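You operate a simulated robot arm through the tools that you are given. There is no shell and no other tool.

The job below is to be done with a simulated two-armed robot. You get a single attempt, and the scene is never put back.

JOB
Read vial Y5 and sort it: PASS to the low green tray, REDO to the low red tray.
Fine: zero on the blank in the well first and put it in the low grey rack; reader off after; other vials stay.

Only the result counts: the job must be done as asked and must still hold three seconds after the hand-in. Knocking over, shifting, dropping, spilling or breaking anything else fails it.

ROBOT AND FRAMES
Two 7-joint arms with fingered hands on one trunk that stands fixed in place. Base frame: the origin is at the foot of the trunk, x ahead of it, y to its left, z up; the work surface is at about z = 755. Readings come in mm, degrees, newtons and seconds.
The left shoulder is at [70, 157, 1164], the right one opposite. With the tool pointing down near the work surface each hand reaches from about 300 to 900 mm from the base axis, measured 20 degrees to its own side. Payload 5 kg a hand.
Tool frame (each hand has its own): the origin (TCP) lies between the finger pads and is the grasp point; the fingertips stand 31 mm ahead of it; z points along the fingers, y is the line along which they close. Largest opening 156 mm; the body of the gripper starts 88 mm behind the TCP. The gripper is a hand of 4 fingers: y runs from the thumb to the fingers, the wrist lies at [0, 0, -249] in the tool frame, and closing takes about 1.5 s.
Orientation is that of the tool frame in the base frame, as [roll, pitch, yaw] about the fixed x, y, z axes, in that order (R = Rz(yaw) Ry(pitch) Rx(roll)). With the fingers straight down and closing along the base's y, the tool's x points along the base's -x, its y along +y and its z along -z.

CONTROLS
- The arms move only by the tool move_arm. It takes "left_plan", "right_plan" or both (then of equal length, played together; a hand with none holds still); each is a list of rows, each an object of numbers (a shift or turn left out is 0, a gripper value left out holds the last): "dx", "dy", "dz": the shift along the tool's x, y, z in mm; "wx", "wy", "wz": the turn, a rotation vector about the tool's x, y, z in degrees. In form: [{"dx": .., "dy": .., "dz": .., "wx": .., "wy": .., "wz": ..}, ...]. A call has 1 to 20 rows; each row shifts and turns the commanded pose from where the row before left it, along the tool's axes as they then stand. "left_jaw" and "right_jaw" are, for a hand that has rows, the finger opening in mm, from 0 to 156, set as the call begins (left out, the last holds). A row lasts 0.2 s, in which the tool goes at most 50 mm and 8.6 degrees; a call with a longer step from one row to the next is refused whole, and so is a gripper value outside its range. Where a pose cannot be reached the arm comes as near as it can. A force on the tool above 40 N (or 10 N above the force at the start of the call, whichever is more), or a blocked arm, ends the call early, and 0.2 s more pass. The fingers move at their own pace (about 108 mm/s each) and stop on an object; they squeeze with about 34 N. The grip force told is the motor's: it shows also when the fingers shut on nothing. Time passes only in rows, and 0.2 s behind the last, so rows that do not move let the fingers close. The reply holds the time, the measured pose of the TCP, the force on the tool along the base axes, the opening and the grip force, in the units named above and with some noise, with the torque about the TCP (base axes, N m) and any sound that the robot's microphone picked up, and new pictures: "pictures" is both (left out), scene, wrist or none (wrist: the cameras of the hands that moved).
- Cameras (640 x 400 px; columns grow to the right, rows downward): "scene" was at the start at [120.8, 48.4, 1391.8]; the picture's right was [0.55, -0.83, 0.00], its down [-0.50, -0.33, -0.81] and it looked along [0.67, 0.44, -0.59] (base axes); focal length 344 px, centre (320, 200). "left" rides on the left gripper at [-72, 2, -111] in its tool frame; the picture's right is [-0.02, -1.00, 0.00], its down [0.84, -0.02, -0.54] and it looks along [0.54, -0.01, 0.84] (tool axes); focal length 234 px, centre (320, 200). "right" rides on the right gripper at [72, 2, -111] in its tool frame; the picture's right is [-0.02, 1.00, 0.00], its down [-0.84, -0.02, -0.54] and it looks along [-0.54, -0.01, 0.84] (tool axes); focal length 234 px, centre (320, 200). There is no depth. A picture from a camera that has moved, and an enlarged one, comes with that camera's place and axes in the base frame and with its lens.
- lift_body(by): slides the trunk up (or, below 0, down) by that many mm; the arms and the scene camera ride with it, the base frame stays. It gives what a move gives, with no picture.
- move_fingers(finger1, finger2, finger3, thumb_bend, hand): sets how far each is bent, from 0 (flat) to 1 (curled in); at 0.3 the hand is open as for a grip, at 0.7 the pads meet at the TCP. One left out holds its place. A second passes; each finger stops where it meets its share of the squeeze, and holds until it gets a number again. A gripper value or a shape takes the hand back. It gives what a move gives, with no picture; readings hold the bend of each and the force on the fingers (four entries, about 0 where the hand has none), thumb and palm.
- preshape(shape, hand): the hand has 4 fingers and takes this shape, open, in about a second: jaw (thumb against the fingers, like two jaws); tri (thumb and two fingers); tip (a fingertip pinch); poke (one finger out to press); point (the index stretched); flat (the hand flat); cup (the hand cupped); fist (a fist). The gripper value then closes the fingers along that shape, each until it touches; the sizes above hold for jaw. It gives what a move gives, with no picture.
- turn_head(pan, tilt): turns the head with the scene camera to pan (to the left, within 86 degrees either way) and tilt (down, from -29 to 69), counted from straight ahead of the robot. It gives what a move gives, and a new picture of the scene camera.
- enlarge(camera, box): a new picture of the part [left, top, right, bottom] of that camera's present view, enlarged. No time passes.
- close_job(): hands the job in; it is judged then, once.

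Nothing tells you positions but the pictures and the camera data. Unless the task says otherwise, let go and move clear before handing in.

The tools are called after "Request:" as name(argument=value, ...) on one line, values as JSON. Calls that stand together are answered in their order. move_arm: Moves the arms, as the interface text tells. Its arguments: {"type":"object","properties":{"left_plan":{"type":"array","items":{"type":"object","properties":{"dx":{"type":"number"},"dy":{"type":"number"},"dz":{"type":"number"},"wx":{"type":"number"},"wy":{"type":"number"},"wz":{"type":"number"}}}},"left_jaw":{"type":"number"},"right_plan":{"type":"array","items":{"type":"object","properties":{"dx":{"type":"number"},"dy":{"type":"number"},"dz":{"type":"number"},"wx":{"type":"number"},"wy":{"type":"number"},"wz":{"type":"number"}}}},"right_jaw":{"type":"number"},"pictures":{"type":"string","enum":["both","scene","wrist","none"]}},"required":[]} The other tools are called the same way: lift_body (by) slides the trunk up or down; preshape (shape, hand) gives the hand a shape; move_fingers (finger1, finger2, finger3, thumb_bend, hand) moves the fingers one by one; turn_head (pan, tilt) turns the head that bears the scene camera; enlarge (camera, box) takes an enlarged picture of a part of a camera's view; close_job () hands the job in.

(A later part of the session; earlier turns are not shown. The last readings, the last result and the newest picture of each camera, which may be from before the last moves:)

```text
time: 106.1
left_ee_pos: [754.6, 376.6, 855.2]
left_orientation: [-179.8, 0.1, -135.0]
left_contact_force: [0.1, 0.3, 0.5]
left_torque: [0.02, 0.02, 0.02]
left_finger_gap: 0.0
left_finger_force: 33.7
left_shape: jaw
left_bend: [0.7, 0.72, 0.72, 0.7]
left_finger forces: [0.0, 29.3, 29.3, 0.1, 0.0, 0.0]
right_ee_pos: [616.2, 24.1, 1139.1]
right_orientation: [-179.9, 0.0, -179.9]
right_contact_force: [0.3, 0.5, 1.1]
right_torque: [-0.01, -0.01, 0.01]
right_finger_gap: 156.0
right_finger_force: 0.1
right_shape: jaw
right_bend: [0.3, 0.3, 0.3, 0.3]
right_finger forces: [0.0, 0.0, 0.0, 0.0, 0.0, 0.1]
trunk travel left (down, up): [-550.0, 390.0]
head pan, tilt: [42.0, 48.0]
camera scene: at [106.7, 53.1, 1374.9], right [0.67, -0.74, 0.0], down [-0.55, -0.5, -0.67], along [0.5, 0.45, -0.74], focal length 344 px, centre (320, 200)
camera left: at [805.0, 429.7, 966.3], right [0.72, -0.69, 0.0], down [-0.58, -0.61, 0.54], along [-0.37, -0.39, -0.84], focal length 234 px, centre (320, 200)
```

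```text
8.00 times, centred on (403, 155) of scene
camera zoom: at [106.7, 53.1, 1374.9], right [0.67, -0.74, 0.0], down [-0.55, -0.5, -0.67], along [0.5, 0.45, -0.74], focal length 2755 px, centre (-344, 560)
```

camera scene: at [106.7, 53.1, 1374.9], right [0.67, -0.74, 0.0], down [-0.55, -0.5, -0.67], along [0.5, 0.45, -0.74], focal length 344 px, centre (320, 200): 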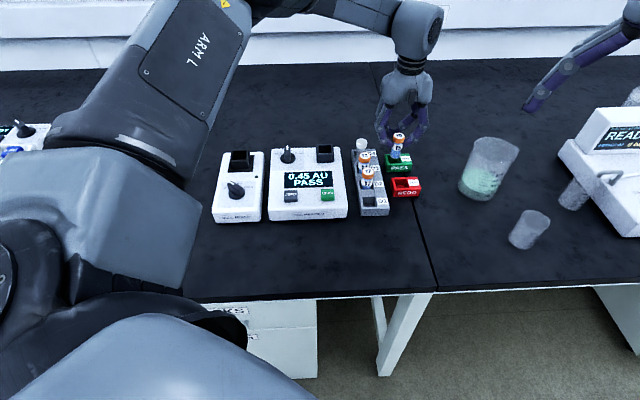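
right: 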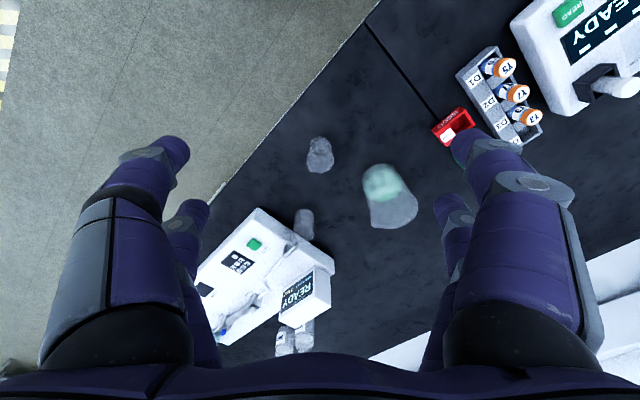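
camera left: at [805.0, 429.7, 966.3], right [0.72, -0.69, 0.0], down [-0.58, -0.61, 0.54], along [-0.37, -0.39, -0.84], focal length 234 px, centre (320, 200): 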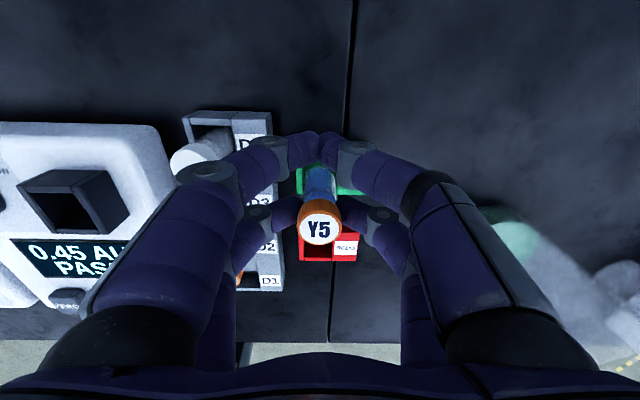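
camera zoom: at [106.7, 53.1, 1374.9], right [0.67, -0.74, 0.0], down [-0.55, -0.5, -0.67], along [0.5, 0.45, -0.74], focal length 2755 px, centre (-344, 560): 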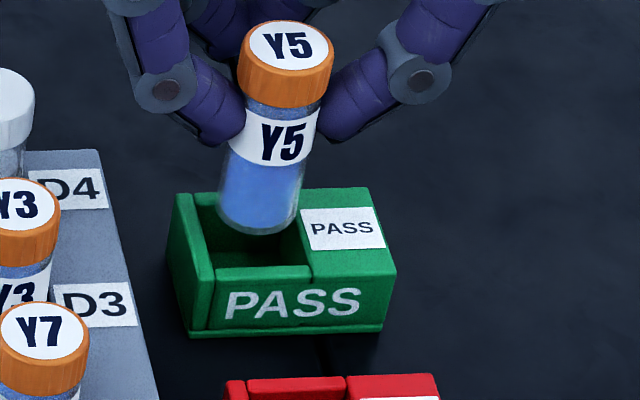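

Base and pocket line up in both views. Lowering Y5 into the pocket in small steps.

Request:
move_arm(left_plan=[{"dz": 3}, {"dz": 3}, {"dz": 3}, {"dz": 3}, {}, {}], pictures="none")

Request:
enlarge(camera="scene", box=[378, 130, 428, 180])

Request:
enlarge(camera="left", box=[280, 130, 360, 200])

```text
time: 107.5
left_ee_pos: [751.0, 375.5, 845.8]
left_orientation: [-179.8, 0.2, -134.9]
left_contact_force: [0.7, 0.4, 3.8]
left_torque: [-0.01, 0.06, 0.04]
left_finger_gap: 0.0
left_finger_force: 33.8
left_shape: jaw
left_bend: [0.7, 0.73, 0.72, 0.7]
left_finger forces: [0.1, 30.2, 31.1, 0.1, 0.0, 0.1]
left hand out of reach, approached as far as the arm can: row 2, 4
right_ee_pos: [616.0, 23.2, 1139.3]
right_orientation: [180.0, 0.0, -180.0]
right_contact_force: [-0.2, 0.4, 0.5]
right_torque: [-0.02, 0.03, -0.02]
right_finger_gap: 155.9
right_finger_force: 0.1
right_shape: jaw
right_bend: [0.3, 0.3, 0.3, 0.3]
right_finger forces: [0.0, 0.1, 0.0, 0.0, 0.1, 0.0]
trunk travel left (down, up): [-550.0, 390.0]
head pan, tilt: [42.0, 48.0]
```

```text
8.00 times, centred on (403, 155) of scene
camera zoom: at [106.2, 52.7, 1375.0], right [0.67, -0.74, 0.0], down [-0.55, -0.5, -0.67], along [0.5, 0.45, -0.74], focal length 2755 px, centre (-344, 560)
```

zoom: 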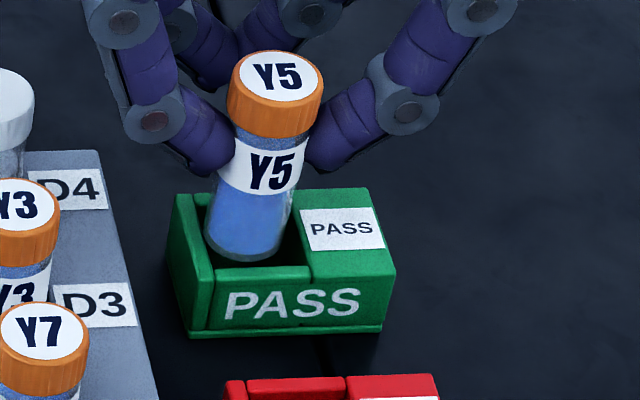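

```text
5.71 times, centred on (320, 165) of left
camera zoom: at [800.7, 429.5, 957.2], right [0.72, -0.69, 0.0], down [-0.58, -0.61, 0.54], along [-0.37, -0.39, -0.84], focal length 1338 px, centre (320, 400)
```

zoom: 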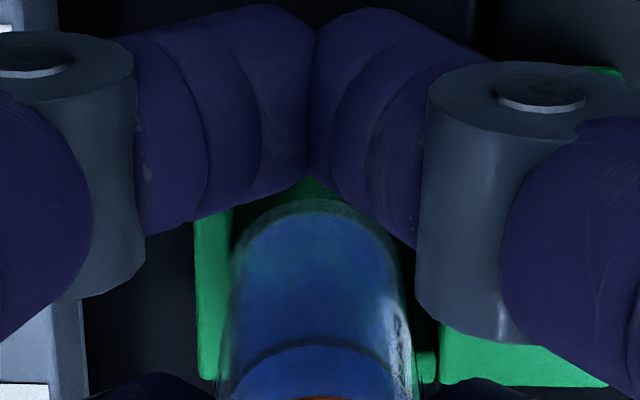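

The arm hit its reach limit at this height and drifted 3–4 mm left, so the vial touched the tray's left wall. I'll back up right away to the last good pose.

Request:
move_arm(left_plan=[{"dz": -4}, {"dz": -4}, {"dz": -4}, {"dz": -4}, {"dz": -4}, {}, {}, {}])

Request:
enlarge(camera="scene", box=[378, 120, 428, 180])

Request:
enlarge(camera="left", box=[220, 120, 420, 270])

```text
time: 109.3
left_ee_pos: [749.9, 376.1, 866.4]
left_orientation: [-179.9, -0.1, -135.0]
left_contact_force: [0.2, 0.1, 0.2]
left_torque: [0.01, -0.01, -0.02]
left_finger_gap: 0.0
left_finger_force: 34.2
left_shape: jaw
left_bend: [0.7, 0.73, 0.72, 0.7]
left_finger forces: [0.1, 30.4, 30.5, 0.0, 0.0, 0.1]
right_ee_pos: [616.1, 23.3, 1139.2]
right_orientation: [-180.0, -0.1, 179.9]
right_contact_force: [-0.8, 0.3, 0.3]
right_torque: [-0.01, 0.01, 0.0]
right_finger_gap: 156.2
right_finger_force: 0.1
right_shape: jaw
right_bend: [0.3, 0.3, 0.3, 0.3]
right_finger forces: [0.1, 0.0, 0.1, 0.0, 0.1, 0.0]
trunk travel left (down, up): [-550.0, 390.0]
head pan, tilt: [42.0, 48.0]
camera scene: at [106.7, 53.1, 1374.9], right [0.67, -0.74, 0.0], down [-0.55, -0.5, -0.67], along [0.5, 0.45, -0.74], focal length 344 px, centre (320, 200)
camera left: at [800.6, 429.3, 978.3], right [0.72, -0.69, 0.0], down [-0.58, -0.61, 0.55], along [-0.38, -0.39, -0.84], focal length 234 px, centre (320, 200)
```

scene: 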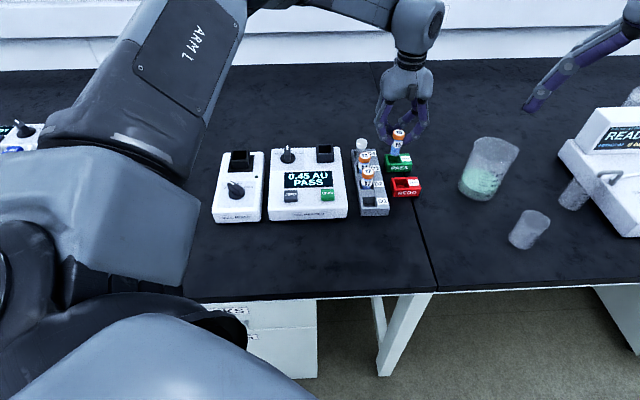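
left: 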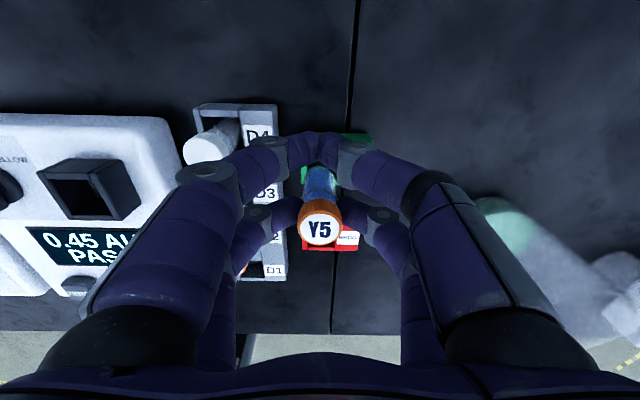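

```text
6.67 times, centred on (403, 150) of scene
camera zoom: at [106.7, 53.1, 1374.9], right [0.67, -0.74, 0.0], down [-0.55, -0.5, -0.67], along [0.5, 0.45, -0.74], focal length 2296 px, centre (-233, 533)
```

zoom: 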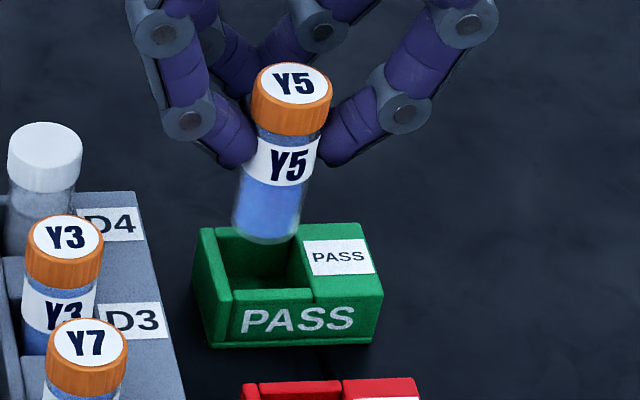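

```text
2.67 times, centred on (320, 195) of left
camera zoom: at [800.6, 429.3, 978.3], right [0.72, -0.69, 0.0], down [-0.58, -0.61, 0.55], along [-0.38, -0.39, -0.84], focal length 624 px, centre (320, 213)
```

zoom: 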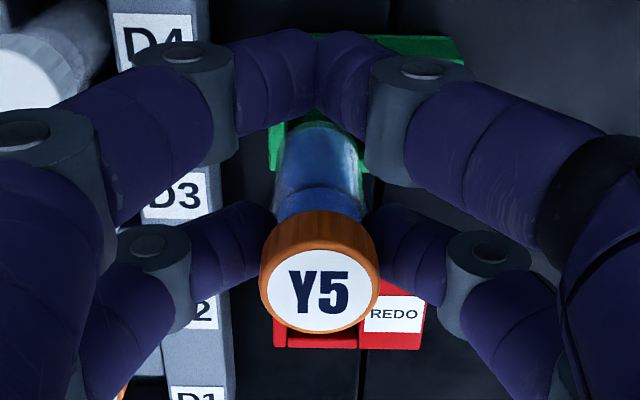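

Y5 is still held firmly and nothing moved. The arm is at its reach limit because the wrist is well below the shoulder, so I'll raise the hand about 90 mm and then lower the trunk by the same amount to get a better arm configuration.

Request:
move_arm(left_plan=[{"dz": -5}, {"dz": -10}, {"dz": -15}, {"dz": -15}, {"dz": -15}, {"dz": -15}, {"dz": -10}, {"dz": -5}, {}], pictures="none")

Request:
lift_body(by=-30)

Request:
move_arm(left_plan=[{}])

```text
time: 111.3
left_ee_pos: [750.0, 376.8, 955.4]
left_orientation: [-180.0, 0.0, -135.0]
left_contact_force: [-0.1, 0.0, -0.1]
left_torque: [0.01, 0.02, -0.01]
left_finger_gap: 0.1
left_finger_force: 34.4
left_shape: jaw
left_bend: [0.7, 0.73, 0.72, 0.7]
left_finger forces: [0.1, 30.4, 30.3, 0.0, 0.0, 0.0]
right_ee_pos: [617.5, 23.0, 1138.7]
right_orientation: [-180.0, -0.1, 180.0]
right_contact_force: [0.3, -1.1, -0.8]
right_torque: [-0.04, 0.03, -0.01]
right_finger_gap: 155.7
right_finger_force: 0.1
right_shape: jaw
right_bend: [0.3, 0.3, 0.3, 0.3]
right_finger forces: [0.0, 0.0, 0.1, 0.0, 0.0, 0.1]
trunk travel left (down, up): [-550.0, 390.0]
head pan, tilt: [42.0, 48.0]
```

```text
time: 112.1
left_ee_pos: [750.3, 376.1, 926.8]
left_orientation: [180.0, -0.1, -134.9]
left_contact_force: [-0.7, 0.5, -0.4]
left_torque: [-0.02, 0.01, -0.03]
left_finger_gap: 0.0
left_finger_force: 34.2
left_shape: jaw
left_bend: [0.7, 0.73, 0.72, 0.7]
left_finger forces: [0.1, 30.4, 30.3, 0.0, 0.0, 0.0]
right_ee_pos: [615.2, 24.2, 1109.1]
right_orientation: [180.0, 0.0, 180.0]
right_contact_force: [-0.1, 0.3, 0.8]
right_torque: [0.03, 0.01, 0.0]
right_finger_gap: 155.7
right_finger_force: 0.1
right_shape: jaw
right_bend: [0.3, 0.3, 0.3, 0.3]
right_finger forces: [0.0, 0.0, 0.0, 0.1, 0.0, 0.1]
trunk travel left (down, up): [-520.0, 420.0]
head pan, tilt: [42.0, 48.0]
```

```text
time: 112.5
left_ee_pos: [752.0, 376.3, 925.2]
left_orientation: [179.9, 0.1, -135.0]
left_contact_force: [0.1, -0.5, 0.4]
left_torque: [-0.01, -0.03, 0.01]
left_finger_gap: 0.0
left_finger_force: 33.5
left_shape: jaw
left_bend: [0.7, 0.73, 0.72, 0.7]
left_finger forces: [0.0, 30.4, 30.4, 0.0, 0.0, 0.0]
right_ee_pos: [617.3, 24.1, 1109.1]
right_orientation: [-180.0, 0.0, -180.0]
right_contact_force: [-0.8, 0.2, 0.6]
right_torque: [0.04, 0.0, 0.01]
right_finger_gap: 156.0
right_finger_force: 0.1
right_shape: jaw
right_bend: [0.3, 0.3, 0.3, 0.3]
right_finger forces: [0.1, 0.0, 0.0, 0.1, 0.1, 0.0]
trunk travel left (down, up): [-520.0, 420.0]
head pan, tilt: [42.0, 48.0]
camera scene: at [107.0, 53.2, 1344.8], right [0.67, -0.74, 0.0], down [-0.55, -0.5, -0.67], along [0.5, 0.45, -0.74], focal length 344 px, centre (320, 200)
camera left: at [801.4, 430.1, 1036.7], right [0.72, -0.69, 0.0], down [-0.58, -0.61, 0.55], along [-0.38, -0.39, -0.84], focal length 234 px, centre (320, 200)
```

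scene: 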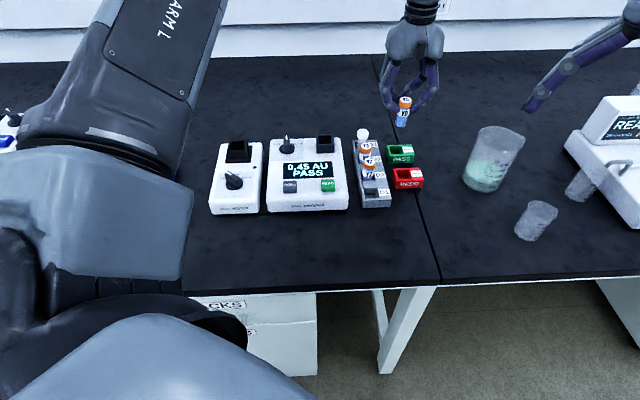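
left: 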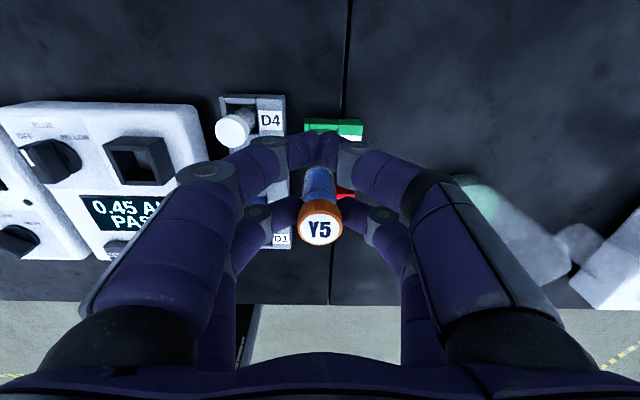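

The trunk slide works and the grip is steady. Lowering the trunk another 60 mm in two steps.

Request:
lift_body(by=-30)

Request:
lift_body(by=-30)

Request:
move_arm(left_plan=[{}])

Request:
enlarge(camera="scene", box=[375, 90, 435, 180])

Request:
enlarge(camera="left", box=[220, 110, 420, 260])

```text
time: 113.2
left_ee_pos: [750.8, 376.7, 897.2]
left_orientation: [-180.0, 0.0, -135.0]
left_contact_force: [0.7, 0.2, 0.6]
left_torque: [0.01, -0.03, 0.0]
left_finger_gap: 0.0
left_finger_force: 33.9
left_shape: jaw
left_bend: [0.7, 0.73, 0.72, 0.7]
left_finger forces: [0.0, 30.4, 30.4, 0.0, 0.0, 0.1]
right_ee_pos: [615.2, 23.2, 1079.7]
right_orientation: [179.9, 0.0, 180.0]
right_contact_force: [0.8, 0.1, -0.1]
right_torque: [-0.01, -0.01, 0.03]
right_finger_gap: 156.0
right_finger_force: 0.0
right_shape: jaw
right_bend: [0.3, 0.3, 0.3, 0.3]
right_finger forces: [0.0, 0.0, 0.0, 0.1, 0.0, 0.1]
trunk travel left (down, up): [-490.0, 450.0]
head pan, tilt: [42.0, 48.0]
```

```text
time: 114.0
left_ee_pos: [750.3, 376.5, 866.4]
left_orientation: [-179.9, 0.1, -135.0]
left_contact_force: [0.3, -0.1, -0.7]
left_torque: [0.04, 0.0, 0.04]
left_finger_gap: 0.0
left_finger_force: 33.9
left_shape: jaw
left_bend: [0.7, 0.73, 0.72, 0.7]
left_finger forces: [0.0, 30.5, 30.4, 0.0, 0.0, 0.0]
right_ee_pos: [616.5, 22.7, 1048.6]
right_orientation: [179.9, 0.1, -180.0]
right_contact_force: [0.3, 0.3, -0.1]
right_torque: [-0.01, 0.0, -0.01]
right_finger_gap: 155.9
right_finger_force: 0.0
right_shape: jaw
right_bend: [0.3, 0.3, 0.3, 0.3]
right_finger forces: [0.0, 0.0, 0.1, 0.0, 0.1, 0.0]
trunk travel left (down, up): [-460.0, 480.0]
head pan, tilt: [42.0, 48.0]
```

```text
time: 114.4
left_ee_pos: [751.1, 377.1, 866.0]
left_orientation: [-180.0, 0.0, -135.0]
left_contact_force: [1.1, 0.9, -0.3]
left_torque: [0.05, 0.03, 0.01]
left_finger_gap: 0.1
left_finger_force: 33.6
left_shape: jaw
left_bend: [0.7, 0.73, 0.72, 0.7]
left_finger forces: [0.0, 30.4, 30.4, 0.0, 0.0, 0.1]
right_ee_pos: [617.1, 22.9, 1048.6]
right_orientation: [-180.0, 0.0, -180.0]
right_contact_force: [-1.0, 0.3, 0.1]
right_torque: [-0.03, -0.01, 0.0]
right_finger_gap: 155.7
right_finger_force: 0.1
right_shape: jaw
right_bend: [0.3, 0.3, 0.3, 0.3]
right_finger forces: [0.1, 0.0, 0.0, 0.1, 0.0, 0.0]
trunk travel left (down, up): [-460.0, 480.0]
head pan, tilt: [42.0, 48.0]
camera scene: at [106.8, 53.1, 1284.9], right [0.67, -0.74, 0.0], down [-0.55, -0.5, -0.67], along [0.5, 0.45, -0.74], focal length 344 px, centre (320, 200)
camera left: at [801.2, 430.0, 976.9], right [0.72, -0.69, 0.0], down [-0.58, -0.61, 0.55], along [-0.38, -0.39, -0.84], focal length 234 px, centre (320, 200)
```

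scene: 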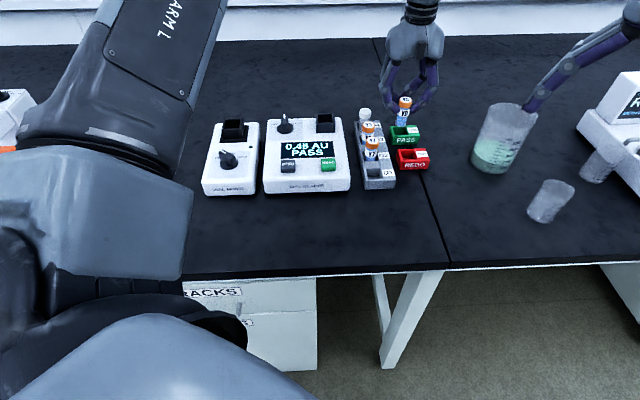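
left: 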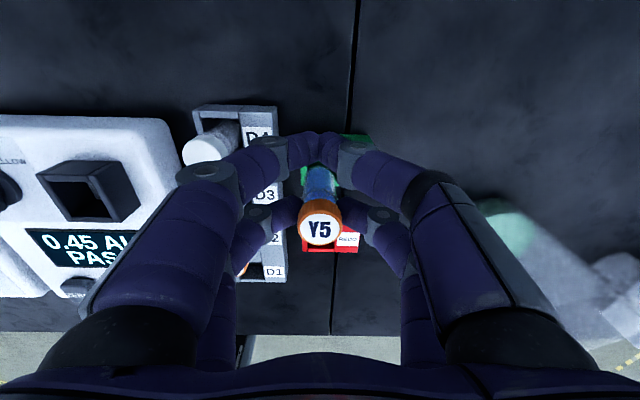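

```text
4.44 times, centred on (405, 135) of scene
camera zoom: at [106.8, 53.1, 1284.9], right [0.67, -0.74, 0.0], down [-0.55, -0.5, -0.67], along [0.5, 0.45, -0.74], focal length 1531 px, centre (-58, 489)
```

zoom: 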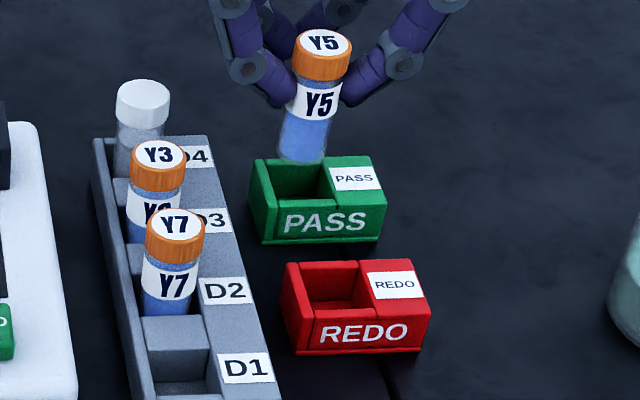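

```text
2.67 times, centred on (320, 185) of left
camera zoom: at [801.2, 430.0, 976.9], right [0.72, -0.69, 0.0], down [-0.58, -0.61, 0.55], along [-0.38, -0.39, -0.84], focal length 624 px, centre (320, 240)
```

zoom: 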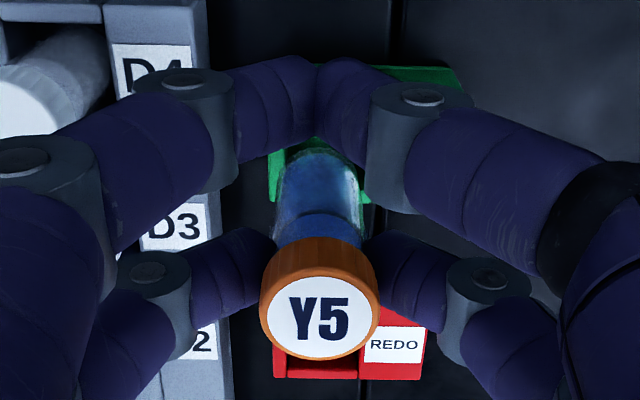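

Now the hand is back at the same height with a better arm posture. The vial needs to move about 4 mm right and 3.5 mm back to be over the pocket; I'll do that and lower slightly.

Request:
move_arm(left_plan=[{"dx": -1.2, "dy": -1.4}, {"dx": -1.2, "dy": -1.4}, {"dx": -1.1, "dy": -1.3}, {"dz": 4}, {"dz": 4}, {}, {}, {}])

Request:
enlarge(camera="left", box=[280, 130, 360, 200])

Request:
enlarge(camera="scene", box=[378, 100, 438, 150])

```text
time: 116.2
left_ee_pos: [756.7, 376.7, 858.1]
left_orientation: [-180.0, 0.0, -135.0]
left_contact_force: [-0.3, -0.7, -0.4]
left_torque: [-0.01, 0.01, 0.0]
left_finger_gap: 0.0
left_finger_force: 34.1
left_shape: jaw
left_bend: [0.7, 0.73, 0.72, 0.7]
left_finger forces: [0.1, 30.3, 30.3, 0.1, 0.1, 0.1]
right_ee_pos: [616.1, 23.2, 1048.2]
right_orientation: [180.0, 0.0, 179.8]
right_contact_force: [-0.1, 0.4, 0.1]
right_torque: [0.0, -0.02, 0.02]
right_finger_gap: 155.9
right_finger_force: 0.0
right_shape: jaw
right_bend: [0.3, 0.3, 0.3, 0.3]
right_finger forces: [0.0, 0.0, 0.0, 0.1, 0.1, 0.0]
trunk travel left (down, up): [-460.0, 480.0]
head pan, tilt: [42.0, 48.0]
camera scene: at [106.7, 53.1, 1284.9], right [0.67, -0.74, 0.0], down [-0.55, -0.5, -0.67], along [0.5, 0.45, -0.74], focal length 344 px, centre (320, 200)
camera left: at [807.0, 429.4, 968.8], right [0.72, -0.69, 0.0], down [-0.58, -0.61, 0.54], along [-0.38, -0.39, -0.84], focal length 234 px, centre (320, 200)
```

scene: 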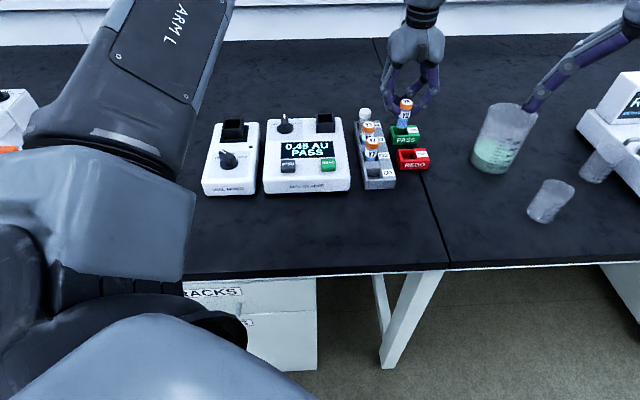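
left: 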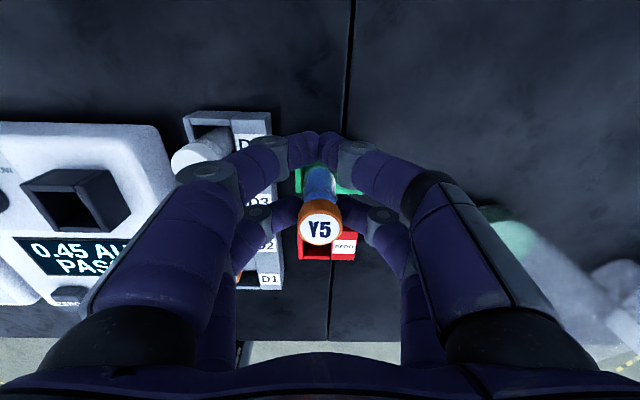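

```text
5.71 times, centred on (320, 165) of left
camera zoom: at [807.0, 429.4, 968.8], right [0.72, -0.69, 0.0], down [-0.58, -0.61, 0.54], along [-0.38, -0.39, -0.84], focal length 1338 px, centre (320, 400)
```

zoom: 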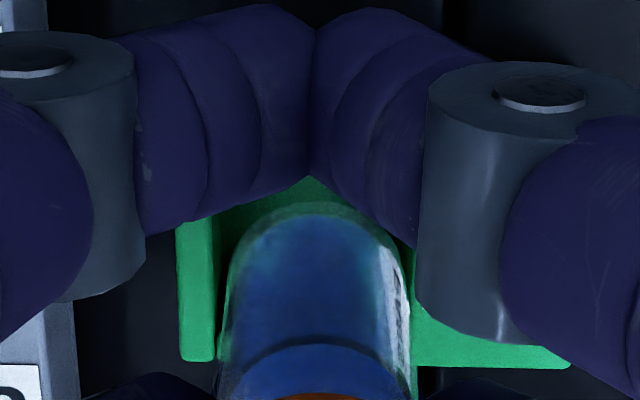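

```text
8.00 times, centred on (408, 125) of scene
camera zoom: at [106.7, 53.1, 1284.9], right [0.67, -0.74, 0.0], down [-0.55, -0.5, -0.67], along [0.5, 0.45, -0.74], focal length 2755 px, centre (-384, 800)
```

zoom: 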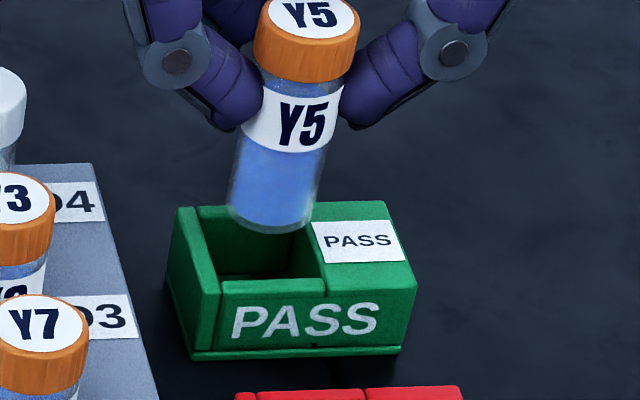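

The pocket and vial line up again within about 1.5 mm. I'll apply that small correction and lower in small steps, watching for drift.

Request:
move_arm(left_plan=[{"dx": 1.3, "dy": 0.3}, {"dz": 3}, {"dz": 3}, {"dz": 2}, {}, {}], pictures="none")

Request:
enlarge(camera="left", box=[280, 130, 360, 200])

Request:
enlarge(camera="scene", box=[378, 100, 438, 150])

```text
time: 117.6
left_ee_pos: [754.1, 376.4, 849.9]
left_orientation: [-180.0, 0.0, -135.0]
left_contact_force: [0.3, -0.3, -0.3]
left_torque: [0.01, 0.0, -0.03]
left_finger_gap: 0.0
left_finger_force: 33.5
left_shape: jaw
left_bend: [0.7, 0.73, 0.72, 0.7]
left_finger forces: [0.0, 30.4, 30.4, 0.0, 0.0, 0.0]
right_ee_pos: [615.1, 23.4, 1049.2]
right_orientation: [179.9, 0.0, 180.0]
right_contact_force: [0.9, -0.5, 0.3]
right_torque: [0.03, 0.02, 0.0]
right_finger_gap: 155.8
right_finger_force: 0.1
right_shape: jaw
right_bend: [0.3, 0.3, 0.3, 0.3]
right_finger forces: [0.1, 0.0, 0.0, 0.1, 0.0, 0.0]
trunk travel left (down, up): [-460.0, 480.0]
head pan, tilt: [42.0, 48.0]
```

```text
5.71 times, centred on (320, 165) of left
camera zoom: at [805.5, 428.6, 961.8], right [0.72, -0.69, 0.0], down [-0.58, -0.61, 0.54], along [-0.38, -0.39, -0.84], focal length 1338 px, centre (320, 400)
```

zoom: 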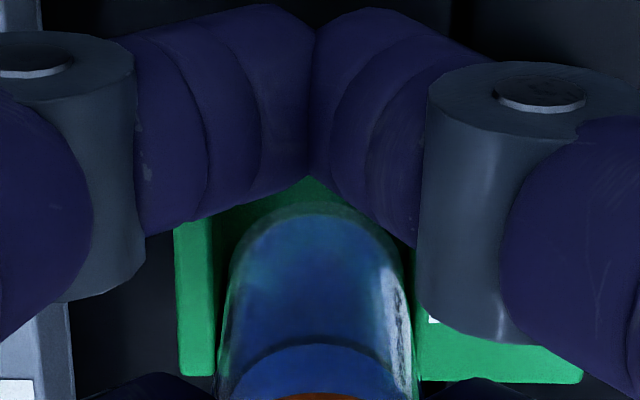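

```text
8.00 times, centred on (408, 125) of scene
camera zoom: at [106.7, 53.1, 1284.9], right [0.67, -0.74, 0.0], down [-0.55, -0.5, -0.67], along [0.5, 0.45, -0.74], focal length 2755 px, centre (-384, 800)
```

zoom: 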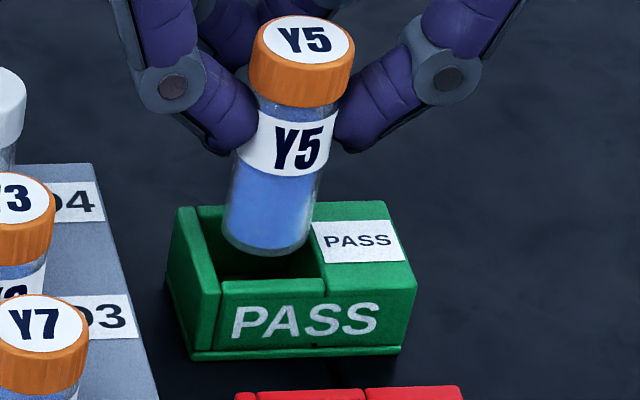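

Well aligned with no reach warnings. Continuing down.

Request:
move_arm(left_plan=[{"dz": 2}, {"dz": 2}, {"dz": 2}, {"dz": 2}, {}, {}], pictures="none")

Request:
enlarge(camera="scene", box=[378, 100, 438, 150])

Request:
enlarge(camera="left", box=[280, 130, 360, 200])

```text
time: 119.0
left_ee_pos: [755.3, 375.4, 841.4]
left_orientation: [180.0, -0.1, -135.1]
left_contact_force: [0.4, 0.2, -0.5]
left_torque: [0.0, -0.02, 0.0]
left_finger_gap: 0.0
left_finger_force: 34.3
left_shape: jaw
left_bend: [0.7, 0.73, 0.72, 0.7]
left_finger forces: [0.0, 30.4, 30.4, 0.0, 0.1, 0.0]
right_ee_pos: [616.0, 23.9, 1049.5]
right_orientation: [180.0, 0.0, 180.0]
right_contact_force: [0.3, 0.1, 0.1]
right_torque: [0.0, 0.04, 0.01]
right_finger_gap: 156.2
right_finger_force: 0.1
right_shape: jaw
right_bend: [0.3, 0.3, 0.3, 0.3]
right_finger forces: [0.1, 0.0, 0.0, 0.1, 0.0, 0.0]
trunk travel left (down, up): [-460.0, 480.0]
head pan, tilt: [42.0, 48.0]
```

```text
8.00 times, centred on (408, 125) of scene
camera zoom: at [106.7, 53.1, 1284.9], right [0.67, -0.74, 0.0], down [-0.55, -0.5, -0.67], along [0.5, 0.45, -0.74], focal length 2755 px, centre (-384, 800)
```

zoom: 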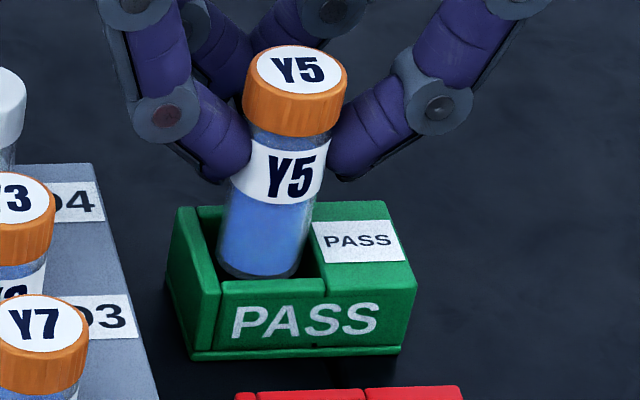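

```text
5.71 times, centred on (320, 165) of left
camera zoom: at [805.5, 428.8, 952.0], right [0.72, -0.69, 0.0], down [-0.58, -0.61, 0.55], along [-0.38, -0.39, -0.84], focal length 1338 px, centre (320, 400)
```

zoom: 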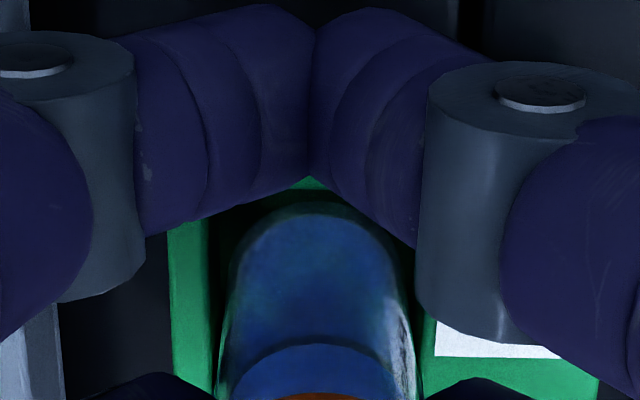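

The base is inside the pocket with no contact. Continuing.

Request:
move_arm(left_plan=[{"dz": 2}, {"dz": 2}, {"dz": 2}, {"dz": 2}, {}, {}], pictures="none")

Request:
move_arm(left_plan=[{"dz": 1}, {"dz": 1}, {"dz": 1}, {}, {}], pictures="none")

Request:
enlarge(camera="scene", box=[378, 100, 438, 150])

```text
time: 120.4
left_ee_pos: [754.4, 375.4, 832.1]
left_orientation: [-179.9, 0.0, -135.0]
left_contact_force: [-0.5, 0.4, 0.3]
left_torque: [0.02, 0.06, 0.02]
left_finger_gap: 0.3
left_finger_force: 33.4
left_shape: jaw
left_bend: [0.7, 0.73, 0.72, 0.7]
left_finger forces: [0.0, 30.4, 30.5, 0.1, 0.0, 0.0]
right_ee_pos: [616.4, 23.9, 1049.1]
right_orientation: [179.9, -0.1, -180.0]
right_contact_force: [0.6, 0.0, -0.3]
right_torque: [0.0, 0.03, 0.01]
right_finger_gap: 156.0
right_finger_force: 0.0
right_shape: jaw
right_bend: [0.3, 0.3, 0.3, 0.3]
right_finger forces: [0.0, 0.1, 0.0, 0.0, 0.2, 0.0]
trunk travel left (down, up): [-460.0, 480.0]
head pan, tilt: [42.0, 48.0]
```

```text
time: 121.6
left_ee_pos: [755.2, 376.1, 829.9]
left_orientation: [-179.9, 0.1, -135.1]
left_contact_force: [0.4, -0.6, 0.0]
left_torque: [0.01, 0.01, 0.0]
left_finger_gap: 0.0
left_finger_force: 34.0
left_shape: jaw
left_bend: [0.7, 0.73, 0.72, 0.7]
left_finger forces: [0.0, 30.4, 30.4, 0.0, 0.0, 0.0]
right_ee_pos: [616.5, 23.4, 1049.2]
right_orientation: [-180.0, 0.0, -180.0]
right_contact_force: [-0.5, -0.1, -0.3]
right_torque: [0.0, -0.02, 0.01]
right_finger_gap: 156.1
right_finger_force: 0.0
right_shape: jaw
right_bend: [0.3, 0.3, 0.3, 0.3]
right_finger forces: [0.0, 0.1, 0.0, 0.0, 0.1, 0.0]
trunk travel left (down, up): [-460.0, 480.0]
head pan, tilt: [42.0, 48.0]
```

```text
8.00 times, centred on (408, 125) of scene
camera zoom: at [106.7, 53.1, 1284.9], right [0.67, -0.74, 0.0], down [-0.55, -0.5, -0.67], along [0.5, 0.45, -0.74], focal length 2755 px, centre (-384, 800)
```

zoom: 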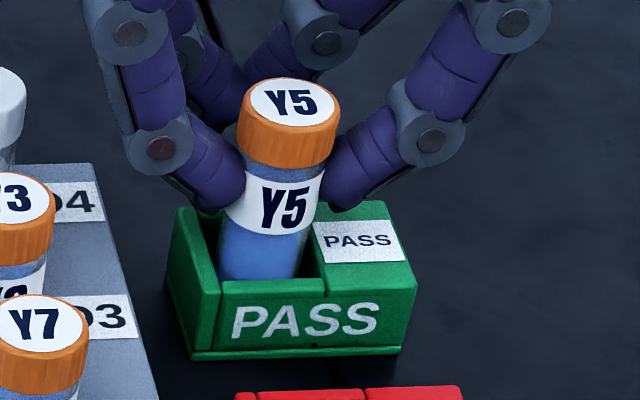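

Still free. Feeling for the tray floor in 1–2 mm steps.

Request:
move_arm(left_plan=[{"dz": 1}, {"dz": 1}, {}, {}], pictures="none")

Request:
move_arm(left_plan=[{"dz": 1}, {"dz": 1}, {}, {}], pictures="none")

Request:
move_arm(left_plan=[{"dz": 1}, {}, {}], pictures="none")

```text
time: 122.6
left_ee_pos: [755.0, 375.7, 828.6]
left_orientation: [180.0, 0.0, -135.0]
left_contact_force: [0.4, 0.1, -0.6]
left_torque: [-0.02, 0.03, 0.01]
left_finger_gap: 0.0
left_finger_force: 33.9
left_shape: jaw
left_bend: [0.7, 0.73, 0.72, 0.7]
left_finger forces: [0.0, 30.4, 30.4, 0.0, 0.1, 0.0]
right_ee_pos: [616.6, 22.3, 1049.6]
right_orientation: [180.0, 0.0, 179.9]
right_contact_force: [0.0, 0.1, 0.0]
right_torque: [0.02, -0.04, -0.01]
right_finger_gap: 155.9
right_finger_force: 0.1
right_shape: jaw
right_bend: [0.3, 0.3, 0.3, 0.3]
right_finger forces: [0.0, 0.0, 0.0, 0.1, 0.0, 0.0]
trunk travel left (down, up): [-460.0, 480.0]
head pan, tilt: [42.0, 48.0]
```

```text
time: 123.6
left_ee_pos: [755.2, 375.4, 826.1]
left_orientation: [-179.8, 0.0, -134.9]
left_contact_force: [0.2, 0.0, 0.0]
left_torque: [0.02, 0.03, -0.04]
left_finger_gap: 0.1
left_finger_force: 33.9
left_shape: jaw
left_bend: [0.7, 0.73, 0.72, 0.7]
left_finger forces: [0.1, 30.4, 30.4, 0.0, 0.0, 0.0]
right_ee_pos: [616.9, 22.3, 1049.2]
right_orientation: [179.9, 0.0, -180.0]
right_contact_force: [0.2, 0.0, -0.5]
right_torque: [-0.02, 0.03, 0.02]
right_finger_gap: 155.8
right_finger_force: 0.1
right_shape: jaw
right_bend: [0.3, 0.3, 0.3, 0.3]
right_finger forces: [0.1, 0.0, 0.1, 0.0, 0.0, 0.1]
trunk travel left (down, up): [-460.0, 480.0]
head pan, tilt: [42.0, 48.0]
```

```text
time: 124.4
left_ee_pos: [753.6, 376.8, 826.6]
left_orientation: [180.0, 0.0, -134.9]
left_contact_force: [-0.7, -0.1, -0.4]
left_torque: [0.01, 0.0, 0.03]
left_finger_gap: 0.0
left_finger_force: 33.9
left_shape: jaw
left_bend: [0.7, 0.73, 0.72, 0.7]
left_finger forces: [0.1, 30.4, 30.3, 0.1, 0.0, 0.0]
right_ee_pos: [616.9, 22.7, 1048.7]
right_orientation: [-180.0, 0.0, 179.9]
right_contact_force: [-0.7, 0.6, 0.0]
right_torque: [0.0, -0.01, 0.02]
right_finger_gap: 155.8
right_finger_force: 0.0
right_shape: jaw
right_bend: [0.3, 0.3, 0.3, 0.3]
right_finger forces: [0.0, 0.0, 0.0, 0.0, 0.1, 0.0]
trunk travel left (down, up): [-460.0, 480.0]
head pan, tilt: [42.0, 48.0]
```

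Request:
move_arm(left_plan=[{"dz": 1}, {}, {}], pictures="none")

Request:
move_arm(left_plan=[{"dz": 1}, {}, {}], pictures="none")

Request:
move_arm(left_plan=[{"dz": 1}, {}, {}])

Request:
enlarge(camera="scene", box=[378, 100, 438, 150])

```text
time: 125.2
left_ee_pos: [754.8, 377.2, 824.2]
left_orientation: [-180.0, 0.1, -134.9]
left_contact_force: [0.5, 0.5, -0.2]
left_torque: [0.01, 0.0, -0.04]
left_finger_gap: 0.1
left_finger_force: 33.9
left_shape: jaw
left_bend: [0.7, 0.73, 0.72, 0.7]
left_finger forces: [0.1, 30.5, 30.3, 0.0, 0.1, 0.1]
right_ee_pos: [615.6, 22.2, 1049.3]
right_orientation: [180.0, 0.0, -180.0]
right_contact_force: [-0.4, -0.4, 0.1]
right_torque: [0.02, 0.01, -0.03]
right_finger_gap: 155.8
right_finger_force: 0.0
right_shape: jaw
right_bend: [0.3, 0.3, 0.3, 0.3]
right_finger forces: [0.0, 0.0, 0.0, 0.1, 0.0, 0.0]
trunk travel left (down, up): [-460.0, 480.0]
head pan, tilt: [42.0, 48.0]
```

```text
time: 126.0
left_ee_pos: [753.7, 376.9, 823.2]
left_orientation: [179.9, 0.0, -135.0]
left_contact_force: [0.0, -0.5, 0.5]
left_torque: [0.0, 0.03, -0.01]
left_finger_gap: 0.0
left_finger_force: 34.2
left_shape: jaw
left_bend: [0.7, 0.73, 0.72, 0.7]
left_finger forces: [0.0, 30.4, 30.4, 0.0, 0.0, 0.0]
right_ee_pos: [616.3, 22.1, 1049.6]
right_orientation: [-180.0, 0.1, -180.0]
right_contact_force: [0.0, -0.5, 0.8]
right_torque: [0.01, -0.01, -0.01]
right_finger_gap: 155.7
right_finger_force: 0.0
right_shape: jaw
right_bend: [0.3, 0.3, 0.3, 0.3]
right_finger forces: [0.1, 0.0, 0.0, 0.0, 0.1, 0.0]
trunk travel left (down, up): [-460.0, 480.0]
head pan, tilt: [42.0, 48.0]
```

```text
time: 126.8
left_ee_pos: [753.7, 375.7, 822.5]
left_orientation: [180.0, 0.0, -135.1]
left_contact_force: [-0.1, 0.3, 2.3]
left_torque: [-0.02, 0.01, 0.0]
left_finger_gap: 0.0
left_finger_force: 33.8
left_shape: jaw
left_bend: [0.7, 0.73, 0.72, 0.7]
left_finger forces: [0.0, 30.7, 30.5, 0.0, 0.1, 0.1]
right_ee_pos: [615.9, 23.2, 1049.6]
right_orientation: [180.0, 0.0, 180.0]
right_contact_force: [-0.4, -1.0, -0.4]
right_torque: [0.02, -0.01, -0.01]
right_finger_gap: 155.9
right_finger_force: 0.1
right_shape: jaw
right_bend: [0.3, 0.3, 0.3, 0.3]
right_finger forces: [0.0, 0.1, 0.1, 0.1, 0.0, 0.0]
trunk travel left (down, up): [-460.0, 480.0]
head pan, tilt: [42.0, 48.0]
camera scene: at [106.4, 53.0, 1284.9], right [0.67, -0.74, 0.0], down [-0.55, -0.5, -0.67], along [0.5, 0.45, -0.74], focal length 344 px, centre (320, 200)
camera left: at [804.2, 428.9, 934.3], right [0.72, -0.69, 0.0], down [-0.58, -0.61, 0.54], along [-0.38, -0.39, -0.84], focal length 234 px, centre (320, 200)
```

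scene: 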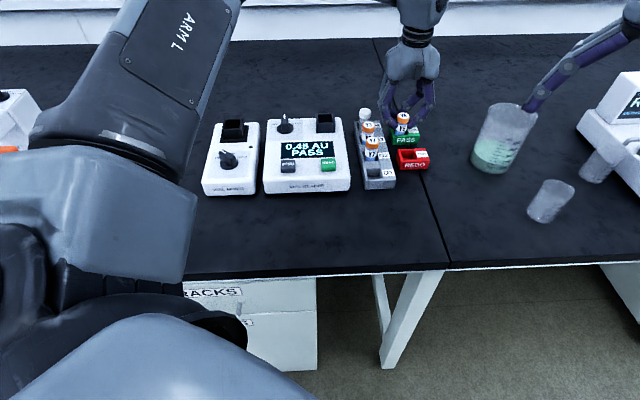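
left: 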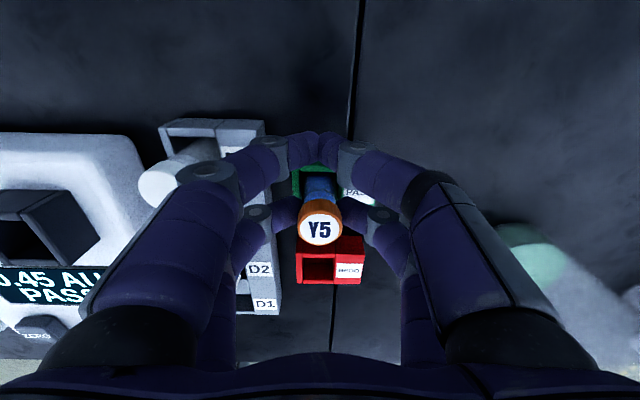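

```text
8.00 times, centred on (408, 125) of scene
camera zoom: at [106.4, 53.0, 1284.9], right [0.67, -0.74, 0.0], down [-0.55, -0.5, -0.67], along [0.5, 0.45, -0.74], focal length 2755 px, centre (-384, 800)
```

zoom: 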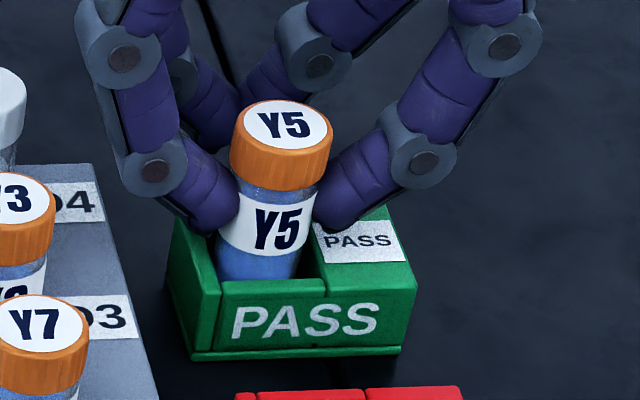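

Y5 has touched the tray floor (2.3 N). Opening the fingers to release it.

Request:
move_arm(left_plan=[{}, {}, {}, {}, {}], left_jaw=50)

Request:
enlarge(camera="scene", box=[368, 90, 438, 150])

Request:
enlarge(camera="left", box=[240, 130, 400, 250])

```text
time: 128.0
left_ee_pos: [753.5, 376.3, 823.3]
left_orientation: [180.0, 0.0, -135.0]
left_contact_force: [1.0, -0.4, 0.4]
left_torque: [-0.01, 0.02, -0.02]
left_finger_gap: 49.8
left_finger_force: 0.1
left_shape: jaw
left_bend: [0.74, 0.74, 0.74, 0.7]
left_finger forces: [0.1, 0.1, 0.1, 0.1, 0.0, 0.1]
right_ee_pos: [617.3, 22.9, 1049.8]
right_orientation: [180.0, 0.1, -180.0]
right_contact_force: [0.3, 0.0, 0.1]
right_torque: [0.02, 0.04, 0.0]
right_finger_gap: 155.8
right_finger_force: 0.1
right_shape: jaw
right_bend: [0.3, 0.3, 0.3, 0.3]
right_finger forces: [0.0, 0.0, 0.0, 0.0, 0.1, 0.0]
trunk travel left (down, up): [-460.0, 480.0]
head pan, tilt: [42.0, 48.0]
camera scene: at [106.6, 53.0, 1284.9], right [0.67, -0.74, 0.0], down [-0.55, -0.5, -0.67], along [0.5, 0.45, -0.74], focal length 344 px, centre (320, 200)
camera left: at [804.3, 428.9, 934.0], right [0.72, -0.69, 0.0], down [-0.58, -0.61, 0.54], along [-0.38, -0.39, -0.84], focal length 234 px, centre (320, 200)
```

scene: 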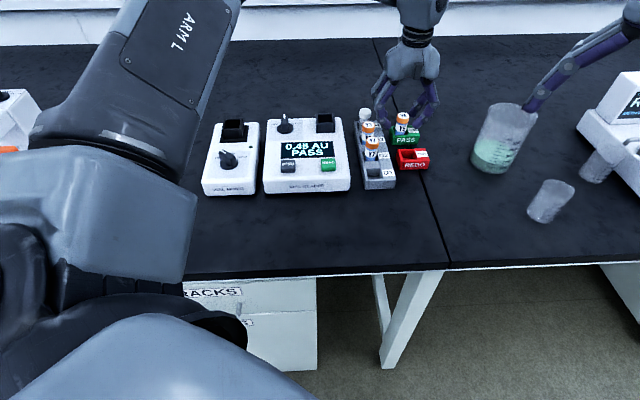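
left: 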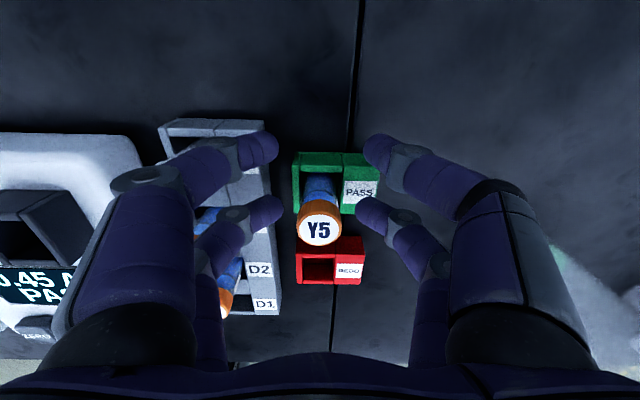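

```text
6.67 times, centred on (403, 120) of scene
camera zoom: at [106.6, 53.0, 1284.9], right [0.67, -0.74, 0.0], down [-0.55, -0.5, -0.67], along [0.5, 0.45, -0.74], focal length 2296 px, centre (-233, 733)
```

zoom: 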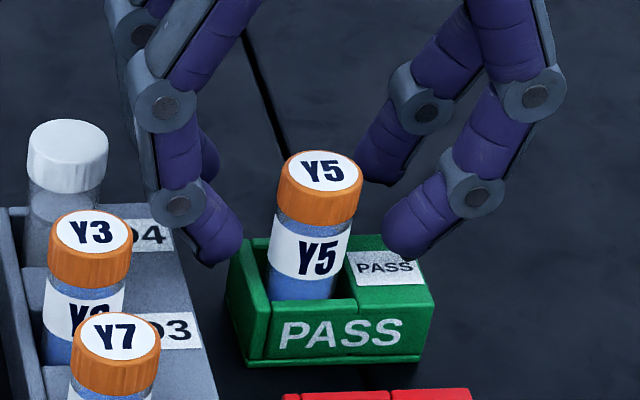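

```text
3.33 times, centred on (320, 190) of left
camera zoom: at [804.3, 428.9, 934.0], right [0.72, -0.69, 0.0], down [-0.58, -0.61, 0.54], along [-0.38, -0.39, -0.84], focal length 781 px, centre (320, 233)
```

zoom: 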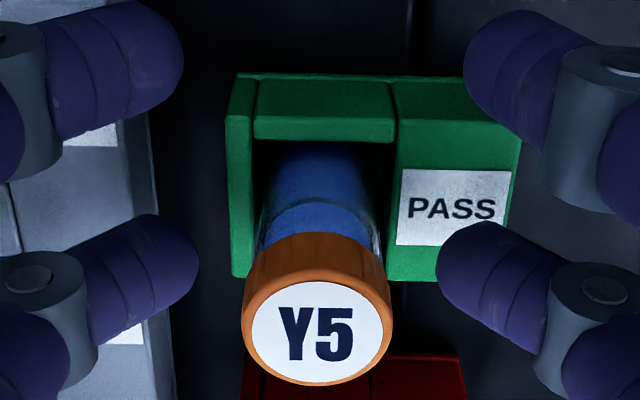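

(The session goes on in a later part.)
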